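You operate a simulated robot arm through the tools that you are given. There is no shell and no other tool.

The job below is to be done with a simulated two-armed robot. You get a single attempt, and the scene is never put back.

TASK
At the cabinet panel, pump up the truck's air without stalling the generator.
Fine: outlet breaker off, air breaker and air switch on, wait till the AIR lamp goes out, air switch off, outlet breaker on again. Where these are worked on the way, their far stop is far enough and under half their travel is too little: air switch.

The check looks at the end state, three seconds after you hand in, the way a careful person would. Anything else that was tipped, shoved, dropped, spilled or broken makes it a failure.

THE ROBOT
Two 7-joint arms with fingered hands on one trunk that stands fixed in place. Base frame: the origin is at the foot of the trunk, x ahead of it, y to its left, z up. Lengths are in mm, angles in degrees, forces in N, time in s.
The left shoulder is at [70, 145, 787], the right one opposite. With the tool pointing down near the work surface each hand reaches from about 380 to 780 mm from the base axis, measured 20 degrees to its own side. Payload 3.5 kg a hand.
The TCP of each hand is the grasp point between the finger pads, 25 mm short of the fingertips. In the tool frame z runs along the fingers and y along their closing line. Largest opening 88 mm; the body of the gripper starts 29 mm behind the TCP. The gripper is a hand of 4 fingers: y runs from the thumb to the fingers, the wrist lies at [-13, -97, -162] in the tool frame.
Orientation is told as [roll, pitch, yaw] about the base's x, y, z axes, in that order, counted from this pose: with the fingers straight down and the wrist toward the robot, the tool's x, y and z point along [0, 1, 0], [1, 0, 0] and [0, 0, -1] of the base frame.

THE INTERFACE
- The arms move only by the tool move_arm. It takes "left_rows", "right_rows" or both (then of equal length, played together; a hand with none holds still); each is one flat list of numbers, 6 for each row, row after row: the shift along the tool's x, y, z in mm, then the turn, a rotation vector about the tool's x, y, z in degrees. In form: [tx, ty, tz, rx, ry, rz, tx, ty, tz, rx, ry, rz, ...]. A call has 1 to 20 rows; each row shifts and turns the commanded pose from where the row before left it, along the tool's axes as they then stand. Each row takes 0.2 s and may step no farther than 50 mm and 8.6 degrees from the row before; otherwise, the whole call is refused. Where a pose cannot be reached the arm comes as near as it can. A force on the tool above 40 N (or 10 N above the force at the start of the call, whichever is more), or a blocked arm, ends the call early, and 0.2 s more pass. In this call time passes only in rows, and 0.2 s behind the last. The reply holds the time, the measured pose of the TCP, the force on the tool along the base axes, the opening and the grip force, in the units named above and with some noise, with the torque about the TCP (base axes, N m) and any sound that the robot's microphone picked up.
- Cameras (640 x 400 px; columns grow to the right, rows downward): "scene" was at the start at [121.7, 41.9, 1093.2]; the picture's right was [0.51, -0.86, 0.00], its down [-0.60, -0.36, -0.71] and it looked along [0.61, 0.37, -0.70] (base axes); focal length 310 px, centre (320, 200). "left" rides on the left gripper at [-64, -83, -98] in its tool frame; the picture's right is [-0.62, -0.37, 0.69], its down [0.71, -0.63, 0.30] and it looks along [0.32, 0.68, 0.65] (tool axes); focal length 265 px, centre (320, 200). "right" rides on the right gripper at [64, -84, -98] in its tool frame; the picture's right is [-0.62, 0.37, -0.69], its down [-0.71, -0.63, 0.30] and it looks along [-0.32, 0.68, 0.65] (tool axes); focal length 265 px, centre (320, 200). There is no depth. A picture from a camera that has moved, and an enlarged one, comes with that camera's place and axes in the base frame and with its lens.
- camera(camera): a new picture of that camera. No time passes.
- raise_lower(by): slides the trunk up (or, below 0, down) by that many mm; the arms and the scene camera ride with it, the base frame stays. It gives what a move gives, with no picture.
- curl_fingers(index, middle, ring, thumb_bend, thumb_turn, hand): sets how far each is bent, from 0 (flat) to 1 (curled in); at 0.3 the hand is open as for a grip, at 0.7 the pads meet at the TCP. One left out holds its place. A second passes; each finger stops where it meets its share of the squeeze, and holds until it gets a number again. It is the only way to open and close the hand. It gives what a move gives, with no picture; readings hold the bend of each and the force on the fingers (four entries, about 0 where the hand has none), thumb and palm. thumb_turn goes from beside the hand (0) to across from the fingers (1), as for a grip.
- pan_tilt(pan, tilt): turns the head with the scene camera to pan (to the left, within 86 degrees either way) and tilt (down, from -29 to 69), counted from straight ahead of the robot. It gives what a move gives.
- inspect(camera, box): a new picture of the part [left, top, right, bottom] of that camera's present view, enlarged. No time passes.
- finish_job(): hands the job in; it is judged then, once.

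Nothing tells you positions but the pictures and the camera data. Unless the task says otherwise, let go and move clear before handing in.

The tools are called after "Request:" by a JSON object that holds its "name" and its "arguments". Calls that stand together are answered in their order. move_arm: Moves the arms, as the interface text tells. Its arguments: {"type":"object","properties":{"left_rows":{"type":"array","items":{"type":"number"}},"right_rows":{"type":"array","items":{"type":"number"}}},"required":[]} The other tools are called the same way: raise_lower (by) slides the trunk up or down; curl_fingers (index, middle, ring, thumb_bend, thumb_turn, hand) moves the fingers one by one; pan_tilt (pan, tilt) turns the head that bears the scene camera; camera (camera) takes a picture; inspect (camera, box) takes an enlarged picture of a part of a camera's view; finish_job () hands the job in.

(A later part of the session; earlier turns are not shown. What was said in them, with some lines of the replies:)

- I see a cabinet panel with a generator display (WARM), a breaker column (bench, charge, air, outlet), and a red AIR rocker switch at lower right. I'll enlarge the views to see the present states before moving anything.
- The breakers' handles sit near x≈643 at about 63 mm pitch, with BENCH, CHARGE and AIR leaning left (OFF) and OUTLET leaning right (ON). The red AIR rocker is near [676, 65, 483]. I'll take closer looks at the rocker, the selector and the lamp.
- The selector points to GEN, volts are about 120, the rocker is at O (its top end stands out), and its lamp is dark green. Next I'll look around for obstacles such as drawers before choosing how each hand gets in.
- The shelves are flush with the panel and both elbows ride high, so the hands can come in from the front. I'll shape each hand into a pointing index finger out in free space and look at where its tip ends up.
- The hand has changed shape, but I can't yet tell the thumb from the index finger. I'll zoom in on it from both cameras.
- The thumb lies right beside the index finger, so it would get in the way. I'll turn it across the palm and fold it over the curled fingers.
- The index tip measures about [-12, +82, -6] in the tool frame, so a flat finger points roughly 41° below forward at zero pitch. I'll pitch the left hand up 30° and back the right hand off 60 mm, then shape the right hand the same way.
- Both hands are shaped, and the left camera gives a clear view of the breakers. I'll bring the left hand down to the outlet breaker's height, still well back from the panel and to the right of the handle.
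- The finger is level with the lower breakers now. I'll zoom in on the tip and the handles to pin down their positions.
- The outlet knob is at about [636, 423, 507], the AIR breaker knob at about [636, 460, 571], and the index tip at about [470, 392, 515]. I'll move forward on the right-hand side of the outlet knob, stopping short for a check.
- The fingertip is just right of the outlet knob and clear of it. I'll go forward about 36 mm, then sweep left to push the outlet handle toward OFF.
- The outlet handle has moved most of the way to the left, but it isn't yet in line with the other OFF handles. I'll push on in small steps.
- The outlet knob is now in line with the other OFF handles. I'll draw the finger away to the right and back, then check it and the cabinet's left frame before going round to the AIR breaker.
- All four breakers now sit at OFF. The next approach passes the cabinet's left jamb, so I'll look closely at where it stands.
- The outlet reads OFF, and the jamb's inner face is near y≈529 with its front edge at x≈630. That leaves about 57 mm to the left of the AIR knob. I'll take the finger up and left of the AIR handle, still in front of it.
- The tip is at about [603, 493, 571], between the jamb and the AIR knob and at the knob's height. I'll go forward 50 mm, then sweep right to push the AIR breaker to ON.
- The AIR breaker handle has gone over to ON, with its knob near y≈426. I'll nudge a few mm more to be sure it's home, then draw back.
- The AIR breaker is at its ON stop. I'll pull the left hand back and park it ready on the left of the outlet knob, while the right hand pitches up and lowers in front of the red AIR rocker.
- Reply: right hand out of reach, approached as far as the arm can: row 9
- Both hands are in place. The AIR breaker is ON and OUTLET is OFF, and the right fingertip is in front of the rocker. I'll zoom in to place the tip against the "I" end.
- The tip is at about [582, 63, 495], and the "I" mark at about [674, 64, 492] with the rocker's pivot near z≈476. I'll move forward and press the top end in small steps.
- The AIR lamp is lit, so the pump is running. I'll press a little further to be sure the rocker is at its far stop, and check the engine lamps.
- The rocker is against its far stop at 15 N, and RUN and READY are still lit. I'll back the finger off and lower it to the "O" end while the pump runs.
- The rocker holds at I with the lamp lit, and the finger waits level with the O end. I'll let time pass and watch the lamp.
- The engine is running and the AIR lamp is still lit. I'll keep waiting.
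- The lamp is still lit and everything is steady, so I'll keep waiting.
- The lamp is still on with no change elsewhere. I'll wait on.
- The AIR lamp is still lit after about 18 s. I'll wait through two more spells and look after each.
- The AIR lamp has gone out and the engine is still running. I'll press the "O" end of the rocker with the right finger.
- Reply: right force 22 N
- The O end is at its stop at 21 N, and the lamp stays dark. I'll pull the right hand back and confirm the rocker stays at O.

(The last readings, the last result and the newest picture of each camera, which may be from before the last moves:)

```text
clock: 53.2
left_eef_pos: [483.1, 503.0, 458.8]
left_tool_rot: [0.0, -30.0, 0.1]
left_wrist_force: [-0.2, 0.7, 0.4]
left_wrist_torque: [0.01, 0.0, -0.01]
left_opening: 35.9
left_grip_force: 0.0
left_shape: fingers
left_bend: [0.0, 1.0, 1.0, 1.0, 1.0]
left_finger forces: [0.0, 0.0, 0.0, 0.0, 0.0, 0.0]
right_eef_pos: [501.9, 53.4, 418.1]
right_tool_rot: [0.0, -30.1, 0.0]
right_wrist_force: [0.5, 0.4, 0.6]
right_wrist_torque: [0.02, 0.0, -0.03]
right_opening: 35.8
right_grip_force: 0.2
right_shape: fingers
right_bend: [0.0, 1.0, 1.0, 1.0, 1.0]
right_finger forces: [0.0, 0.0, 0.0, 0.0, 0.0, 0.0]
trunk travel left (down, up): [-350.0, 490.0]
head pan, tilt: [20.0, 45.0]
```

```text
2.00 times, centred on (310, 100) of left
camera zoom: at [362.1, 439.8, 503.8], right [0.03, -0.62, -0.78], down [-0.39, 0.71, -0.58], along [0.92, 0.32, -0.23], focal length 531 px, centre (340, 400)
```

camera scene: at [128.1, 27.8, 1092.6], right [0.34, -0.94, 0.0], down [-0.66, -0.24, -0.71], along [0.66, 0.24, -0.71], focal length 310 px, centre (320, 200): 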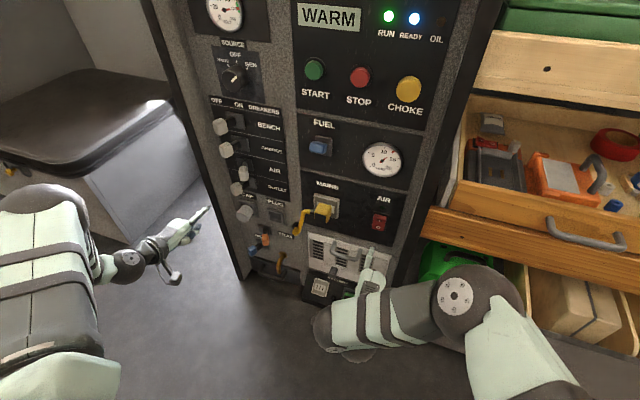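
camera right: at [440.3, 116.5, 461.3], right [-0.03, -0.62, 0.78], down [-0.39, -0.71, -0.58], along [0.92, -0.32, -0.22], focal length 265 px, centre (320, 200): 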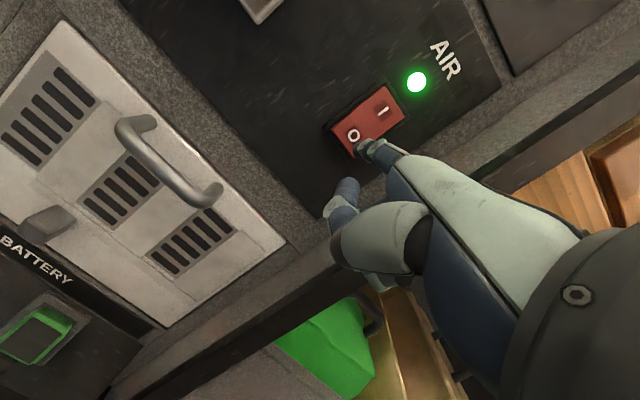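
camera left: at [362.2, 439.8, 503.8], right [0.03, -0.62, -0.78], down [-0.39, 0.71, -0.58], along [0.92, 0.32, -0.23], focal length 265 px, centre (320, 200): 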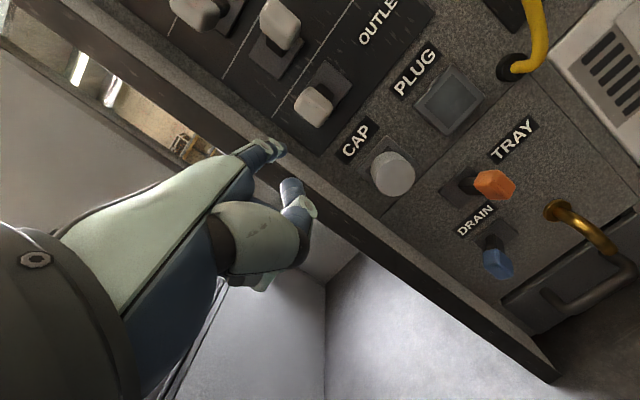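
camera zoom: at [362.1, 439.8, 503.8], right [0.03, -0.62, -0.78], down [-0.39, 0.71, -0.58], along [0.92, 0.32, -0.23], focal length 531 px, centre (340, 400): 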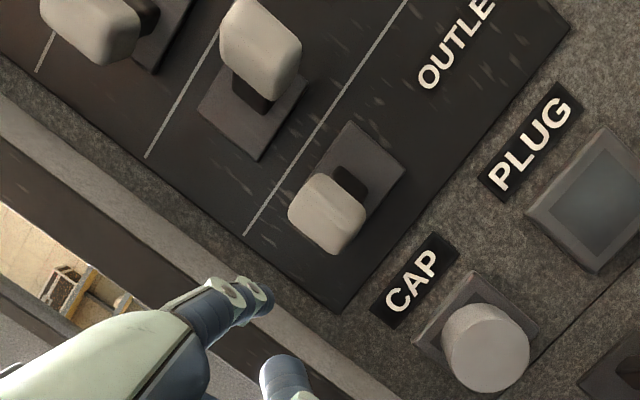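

The rocker is at O, just as it was at the start, and the lamp is dark. Now the left finger goes forward on the left of the outlet knob and sweeps right to switch OUTLET back on.

Request:
{"name": "move_arm", "arguments": {"left_rows": [0, 21.7, 12.5, 0, 0, 0, 0, 21.7, 12.5, 0, 0, 0, 0, 21.7, 12.5, 0, 0, 0, 0, 21.7, 12.5, 0, 0, 0, -8, 0, 0, 0, 0, 0, -8, 0, 0, 0, 0, 0, -8, 0, 0, 0, 0, 0, -8, 0, 0, 0, 0, 0, -8, 0, 0, 0, 0, 0]}}

Request:
{"name": "inspect", "arguments": {"camera": "scene", "box": [190, 80, 310, 230]}}

Request:
{"name": "inspect", "arguments": {"camera": "left", "box": [100, 40, 400, 240]}}

```text
clock: 55.2
left_eef_pos: [583.0, 463.4, 459.8]
left_tool_rot: [0.0, -29.9, 0.0]
left_wrist_force: [0.2, -0.7, -0.1]
left_wrist_torque: [-0.02, -0.01, -0.01]
left_opening: 35.7
left_grip_force: 0.0
left_shape: fingers
left_bend: [0.0, 1.0, 1.0, 1.0, 1.0]
left_finger forces: [0.1, 0.0, 0.0, 0.1, 0.1, 0.0]
right_eef_pos: [500.4, 51.9, 418.4]
right_tool_rot: [0.0, -30.0, 0.0]
right_wrist_force: [0.6, -0.7, -0.1]
right_wrist_torque: [-0.02, -0.02, -0.01]
right_opening: 35.6
right_grip_force: 0.0
right_shape: fingers
right_bend: [0.0, 1.0, 1.0, 1.0, 1.0]
right_finger forces: [0.0, 0.1, 0.1, 0.0, 0.0, 0.1]
trunk travel left (down, up): [-350.0, 490.0]
head pan, tilt: [20.0, 45.0]
```

```text
2.67 times, centred on (250, 155) of scene
camera zoom: at [128.2, 27.7, 1092.6], right [0.34, -0.94, 0.0], down [-0.66, -0.24, -0.71], along [0.66, 0.24, -0.71], focal length 827 px, centre (507, 320)
```

zoom: 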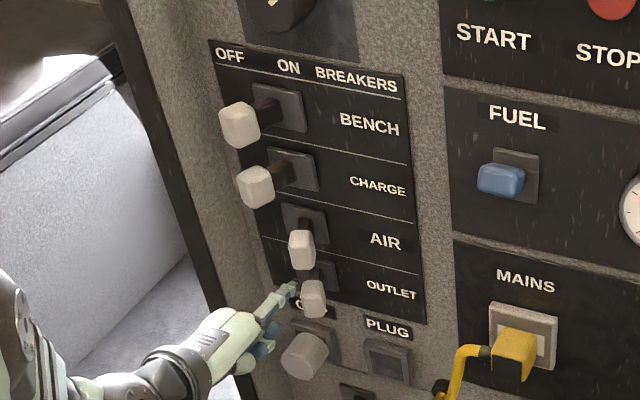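

```text
2.00 times, centred on (250, 140) of left
camera zoom: at [461.9, 399.8, 504.1], right [0.03, -0.62, -0.78], down [-0.39, 0.71, -0.58], along [0.92, 0.32, -0.22], focal length 531 px, centre (460, 320)
```

zoom: 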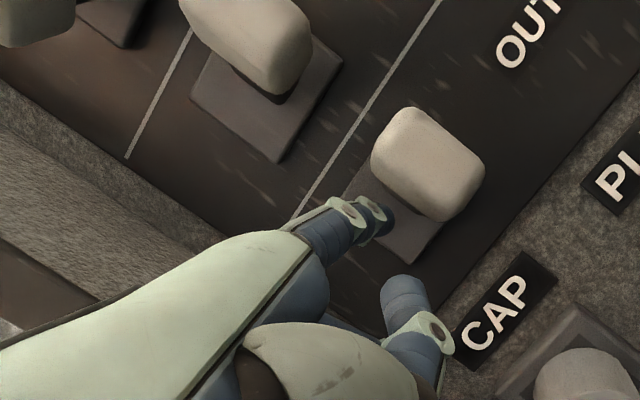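

The outlet handle has gone over to ON. I'll nudge it 6 mm more to be sure it's home, then slide the finger back left and draw out.

Request:
{"name": "move_arm", "arguments": {"left_rows": [-3, 0, 0, 0, 0, 0, -3, 0, 0, 0, 0, 0, 12, 0, 0, 0, 0, 0, 0, -21.7, -12.5, 0, 0, 0, 0, -21.7, -12.5, 0, 0, 0, 0, -21.7, -12.5, 0, 0, 0, 0, -21.7, -12.5, 0, 0, 0, 0, -21.7, -12.5, 0, 0, 0]}}

Request:
{"name": "camera", "arguments": {"camera": "scene"}}

Request:
{"name": "inspect", "arguments": {"camera": "scene", "box": [190, 80, 310, 230]}}

Request:
{"name": "inspect", "arguments": {"camera": "scene", "box": [200, 0, 460, 240]}}

Request:
{"name": "camera", "arguments": {"camera": "left"}}

```text
clock: 57.0
left_eef_pos: [458.8, 470.4, 460.4]
left_tool_rot: [0.0, -30.0, 0.1]
left_wrist_force: [0.8, -0.2, -0.5]
left_wrist_torque: [0.02, -0.03, 0.01]
left_opening: 35.8
left_grip_force: 0.1
left_shape: fingers
left_bend: [0.0, 1.0, 1.0, 1.0, 1.0]
left_finger forces: [0.1, 0.0, 0.0, 0.1, 0.0, 0.0]
right_eef_pos: [501.0, 54.4, 418.3]
right_tool_rot: [0.0, -30.1, 0.0]
right_wrist_force: [0.4, -0.4, -0.1]
right_wrist_torque: [0.01, 0.04, 0.05]
right_opening: 35.9
right_grip_force: 0.1
right_shape: fingers
right_bend: [0.0, 1.0, 1.0, 1.0, 1.0]
right_finger forces: [0.1, 0.0, 0.1, 0.0, 0.0, 0.0]
trunk travel left (down, up): [-350.0, 490.0]
head pan, tilt: [20.0, 45.0]
```

```text
taken
camera scene: at [127.9, 27.9, 1092.6], right [0.34, -0.94, 0.0], down [-0.66, -0.24, -0.71], along [0.66, 0.24, -0.71], focal length 310 px, centre (320, 200)
```

scene: 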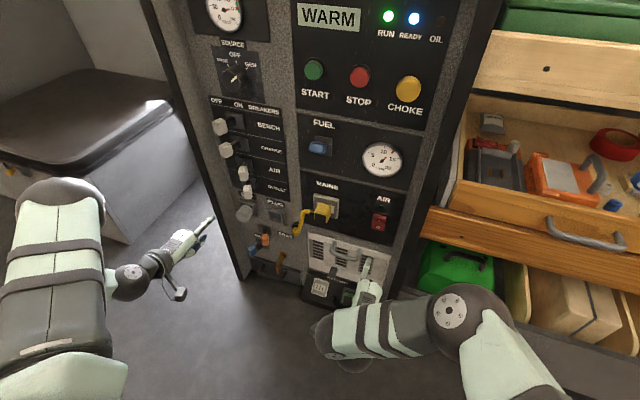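

```text
2.67 times, centred on (250, 155) of scene
camera zoom: at [127.9, 27.9, 1092.6], right [0.34, -0.94, 0.0], down [-0.66, -0.24, -0.71], along [0.66, 0.24, -0.71], focal length 827 px, centre (507, 320)
```

zoom: 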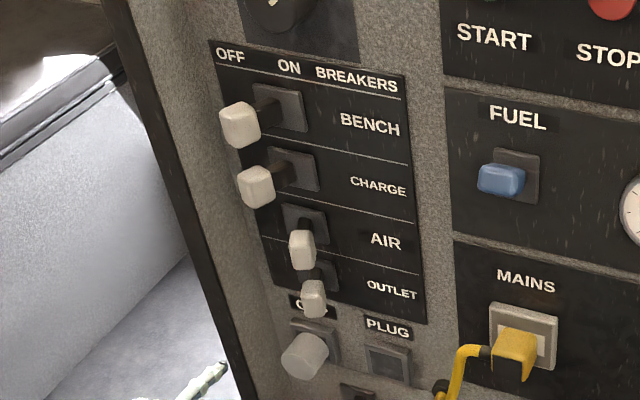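

```text
1.67 times, centred on (330, 120) of scene
camera zoom: at [127.9, 27.9, 1092.6], right [0.34, -0.94, 0.0], down [-0.66, -0.24, -0.71], along [0.66, 0.24, -0.71], focal length 517 px, centre (303, 333)
```

zoom: 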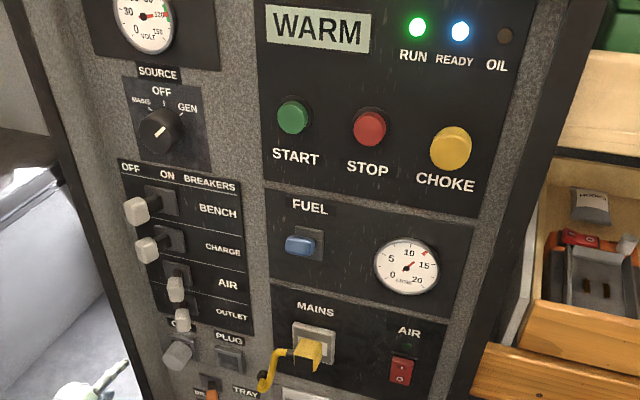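

```text
taken
camera left: at [336.4, 405.9, 504.5], right [0.03, -0.62, -0.78], down [-0.39, 0.71, -0.58], along [0.92, 0.32, -0.22], focal length 265 px, centre (320, 200)
```

left: 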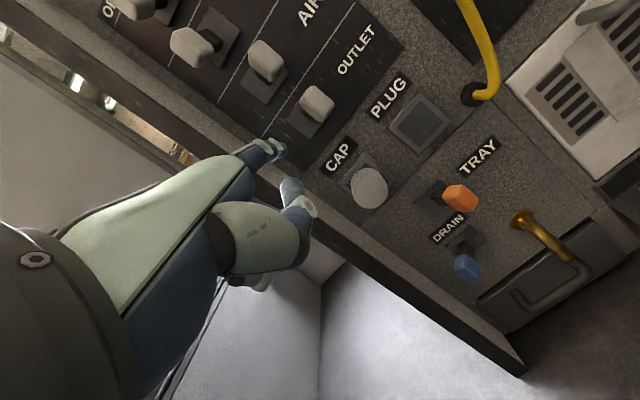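

End state reads well: AIR and OUTLET breakers ON, rocker at O, lamp dark, RUN and READY lit. I'll draw both hands further back and compare the surroundings with the first pictures.

Request:
{"name": "move_arm", "arguments": {"left_rows": [0, -17.3, -10, 0, 0, 0, 0, -17.3, -10, 0, 0, 0, 0, 0, 0, 0, 0, 0], "right_rows": [0, -17.3, -10, 0, 0, 0, 0, -17.3, -10, 0, 0, 0, 0, -17.3, -10, 0, 0, 0]}}

Request:
{"name": "pan_tilt", "arguments": {"pan": 0, "tilt": 45}}

Request:
{"name": "camera", "arguments": {"camera": "scene"}}

Request:
{"name": "inspect", "arguments": {"camera": "right", "box": [200, 20, 460, 200]}}

Request:
{"name": "inspect", "arguments": {"camera": "scene", "box": [60, 0, 340, 320]}}

```text
clock: 57.8
left_eef_pos: [417.1, 469.7, 460.4]
left_tool_rot: [0.0, -29.9, 0.0]
left_wrist_force: [-0.1, -0.5, 0.3]
left_wrist_torque: [-0.04, 0.02, 0.0]
left_opening: 35.9
left_grip_force: 0.0
left_shape: fingers
left_bend: [0.0, 1.0, 1.0, 1.0, 1.0]
left_finger forces: [0.0, 0.1, 0.0, 0.0, 0.1, 0.0]
right_eef_pos: [468.4, 54.9, 405.1]
right_tool_rot: [0.0, -29.9, 0.0]
right_wrist_force: [-0.8, 0.9, -1.5]
right_wrist_torque: [-0.01, -0.02, 0.02]
right_opening: 35.5
right_grip_force: 0.0
right_shape: fingers
right_bend: [0.0, 1.0, 1.0, 1.0, 1.0]
right_finger forces: [0.0, 0.1, 0.0, 0.1, 0.1, 0.0]
right hand out of reach, approached as far as the arm can: row 2, 3
trunk travel left (down, up): [-350.0, 490.0]
head pan, tilt: [20.0, 45.0]
```

```text
clock: 58.7
left_eef_pos: [417.6, 470.3, 459.2]
left_tool_rot: [0.0, -29.9, -0.1]
left_wrist_force: [0.3, 0.2, 0.3]
left_wrist_torque: [-0.03, 0.01, 0.03]
left_opening: 36.0
left_grip_force: 0.0
left_shape: fingers
left_bend: [0.0, 1.0, 1.0, 1.0, 1.0]
left_finger forces: [0.0, 0.0, 0.1, 0.1, 0.0, 0.0]
right_eef_pos: [469.1, 56.5, 405.0]
right_tool_rot: [0.0, -30.0, 0.1]
right_wrist_force: [0.0, 0.6, -0.6]
right_wrist_torque: [0.0, -0.02, 0.02]
right_opening: 35.8
right_grip_force: 0.0
right_shape: fingers
right_bend: [0.0, 1.0, 1.0, 1.0, 1.0]
right_finger forces: [0.0, 0.0, 0.1, 0.1, 0.0, 0.0]
trunk travel left (down, up): [-350.0, 490.0]
head pan, tilt: [0.0, 45.0]
```

```text
taken
camera scene: at [133.0, 0.0, 1092.6], right [0.0, -1.0, 0.0], down [-0.71, 0.0, -0.71], along [0.71, 0.0, -0.71], focal length 310 px, centre (320, 200)
```

scene: 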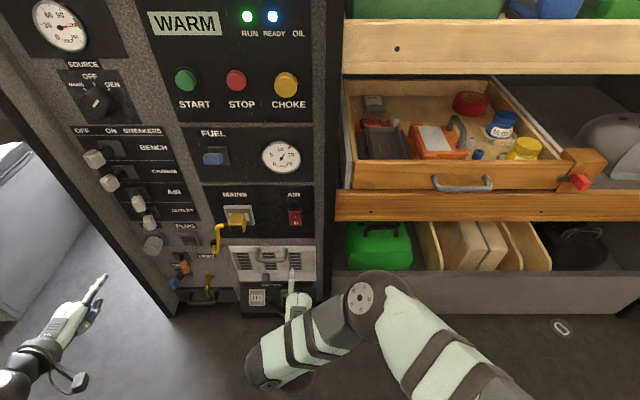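

```text
2.22 times, centred on (330, 110) of right
camera zoom: at [347.3, 119.9, 448.3], right [-0.03, -0.62, 0.78], down [-0.39, -0.71, -0.58], along [0.92, -0.32, -0.22], focal length 590 px, centre (298, 400)
```

zoom: 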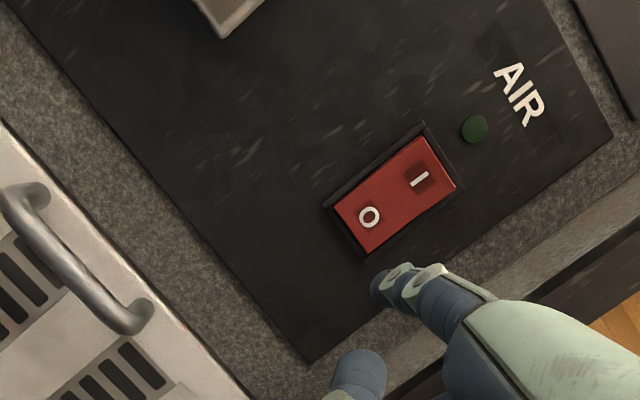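

```text
1.25 times, centred on (200, 160) of scene
camera zoom: at [133.0, 0.0, 1092.6], right [0.0, -1.0, 0.0], down [-0.71, 0.0, -0.71], along [0.71, 0.0, -0.71], focal length 388 px, centre (470, 250)
```

zoom: 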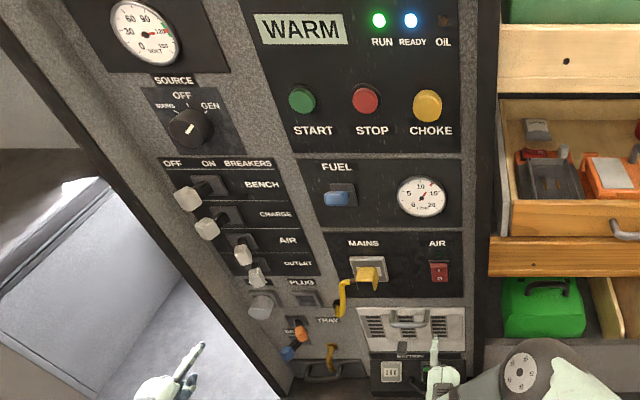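

The surroundings match the first pictures: the drawer, its handle and the other controls are unmoved. The AIR and OUTLET breakers are ON, the air switch is off, the lamp is out, the generator is running and both hands are clear. I'm handing in.

Request:
{"name": "finish_job", "arguments": {}}

```text
The job is handed in.
```

The truck's air is pumped up and the generator ran throughout, with RUN and READY lit each time I checked. I've handed the job in.

1. **Outlet breaker off:** I pushed the handle left until it lined up with the other OFF handles.
2. **Air breaker and air switch on:** The AIR breaker went over to its ON stop. I pressed the air switch to its far stop (15 N), and the AIR lamp lit.
3. **Wait:** The lamp stayed lit for about 25 seconds, then went out.
4. **Air switch off:** I pressed it back to O until it stopped (21 N). It stayed there, with the lamp dark.
5. **Outlet breaker on:** I pushed the handle back to ON.

At hand-in, the AIR and OUTLET breakers were on and the air switch was off. BENCH and CHARGE were left at OFF, as they were at the start. Both hands were clear of the panel, and I saw nothing else moved when I compared the scene with the first pictures.
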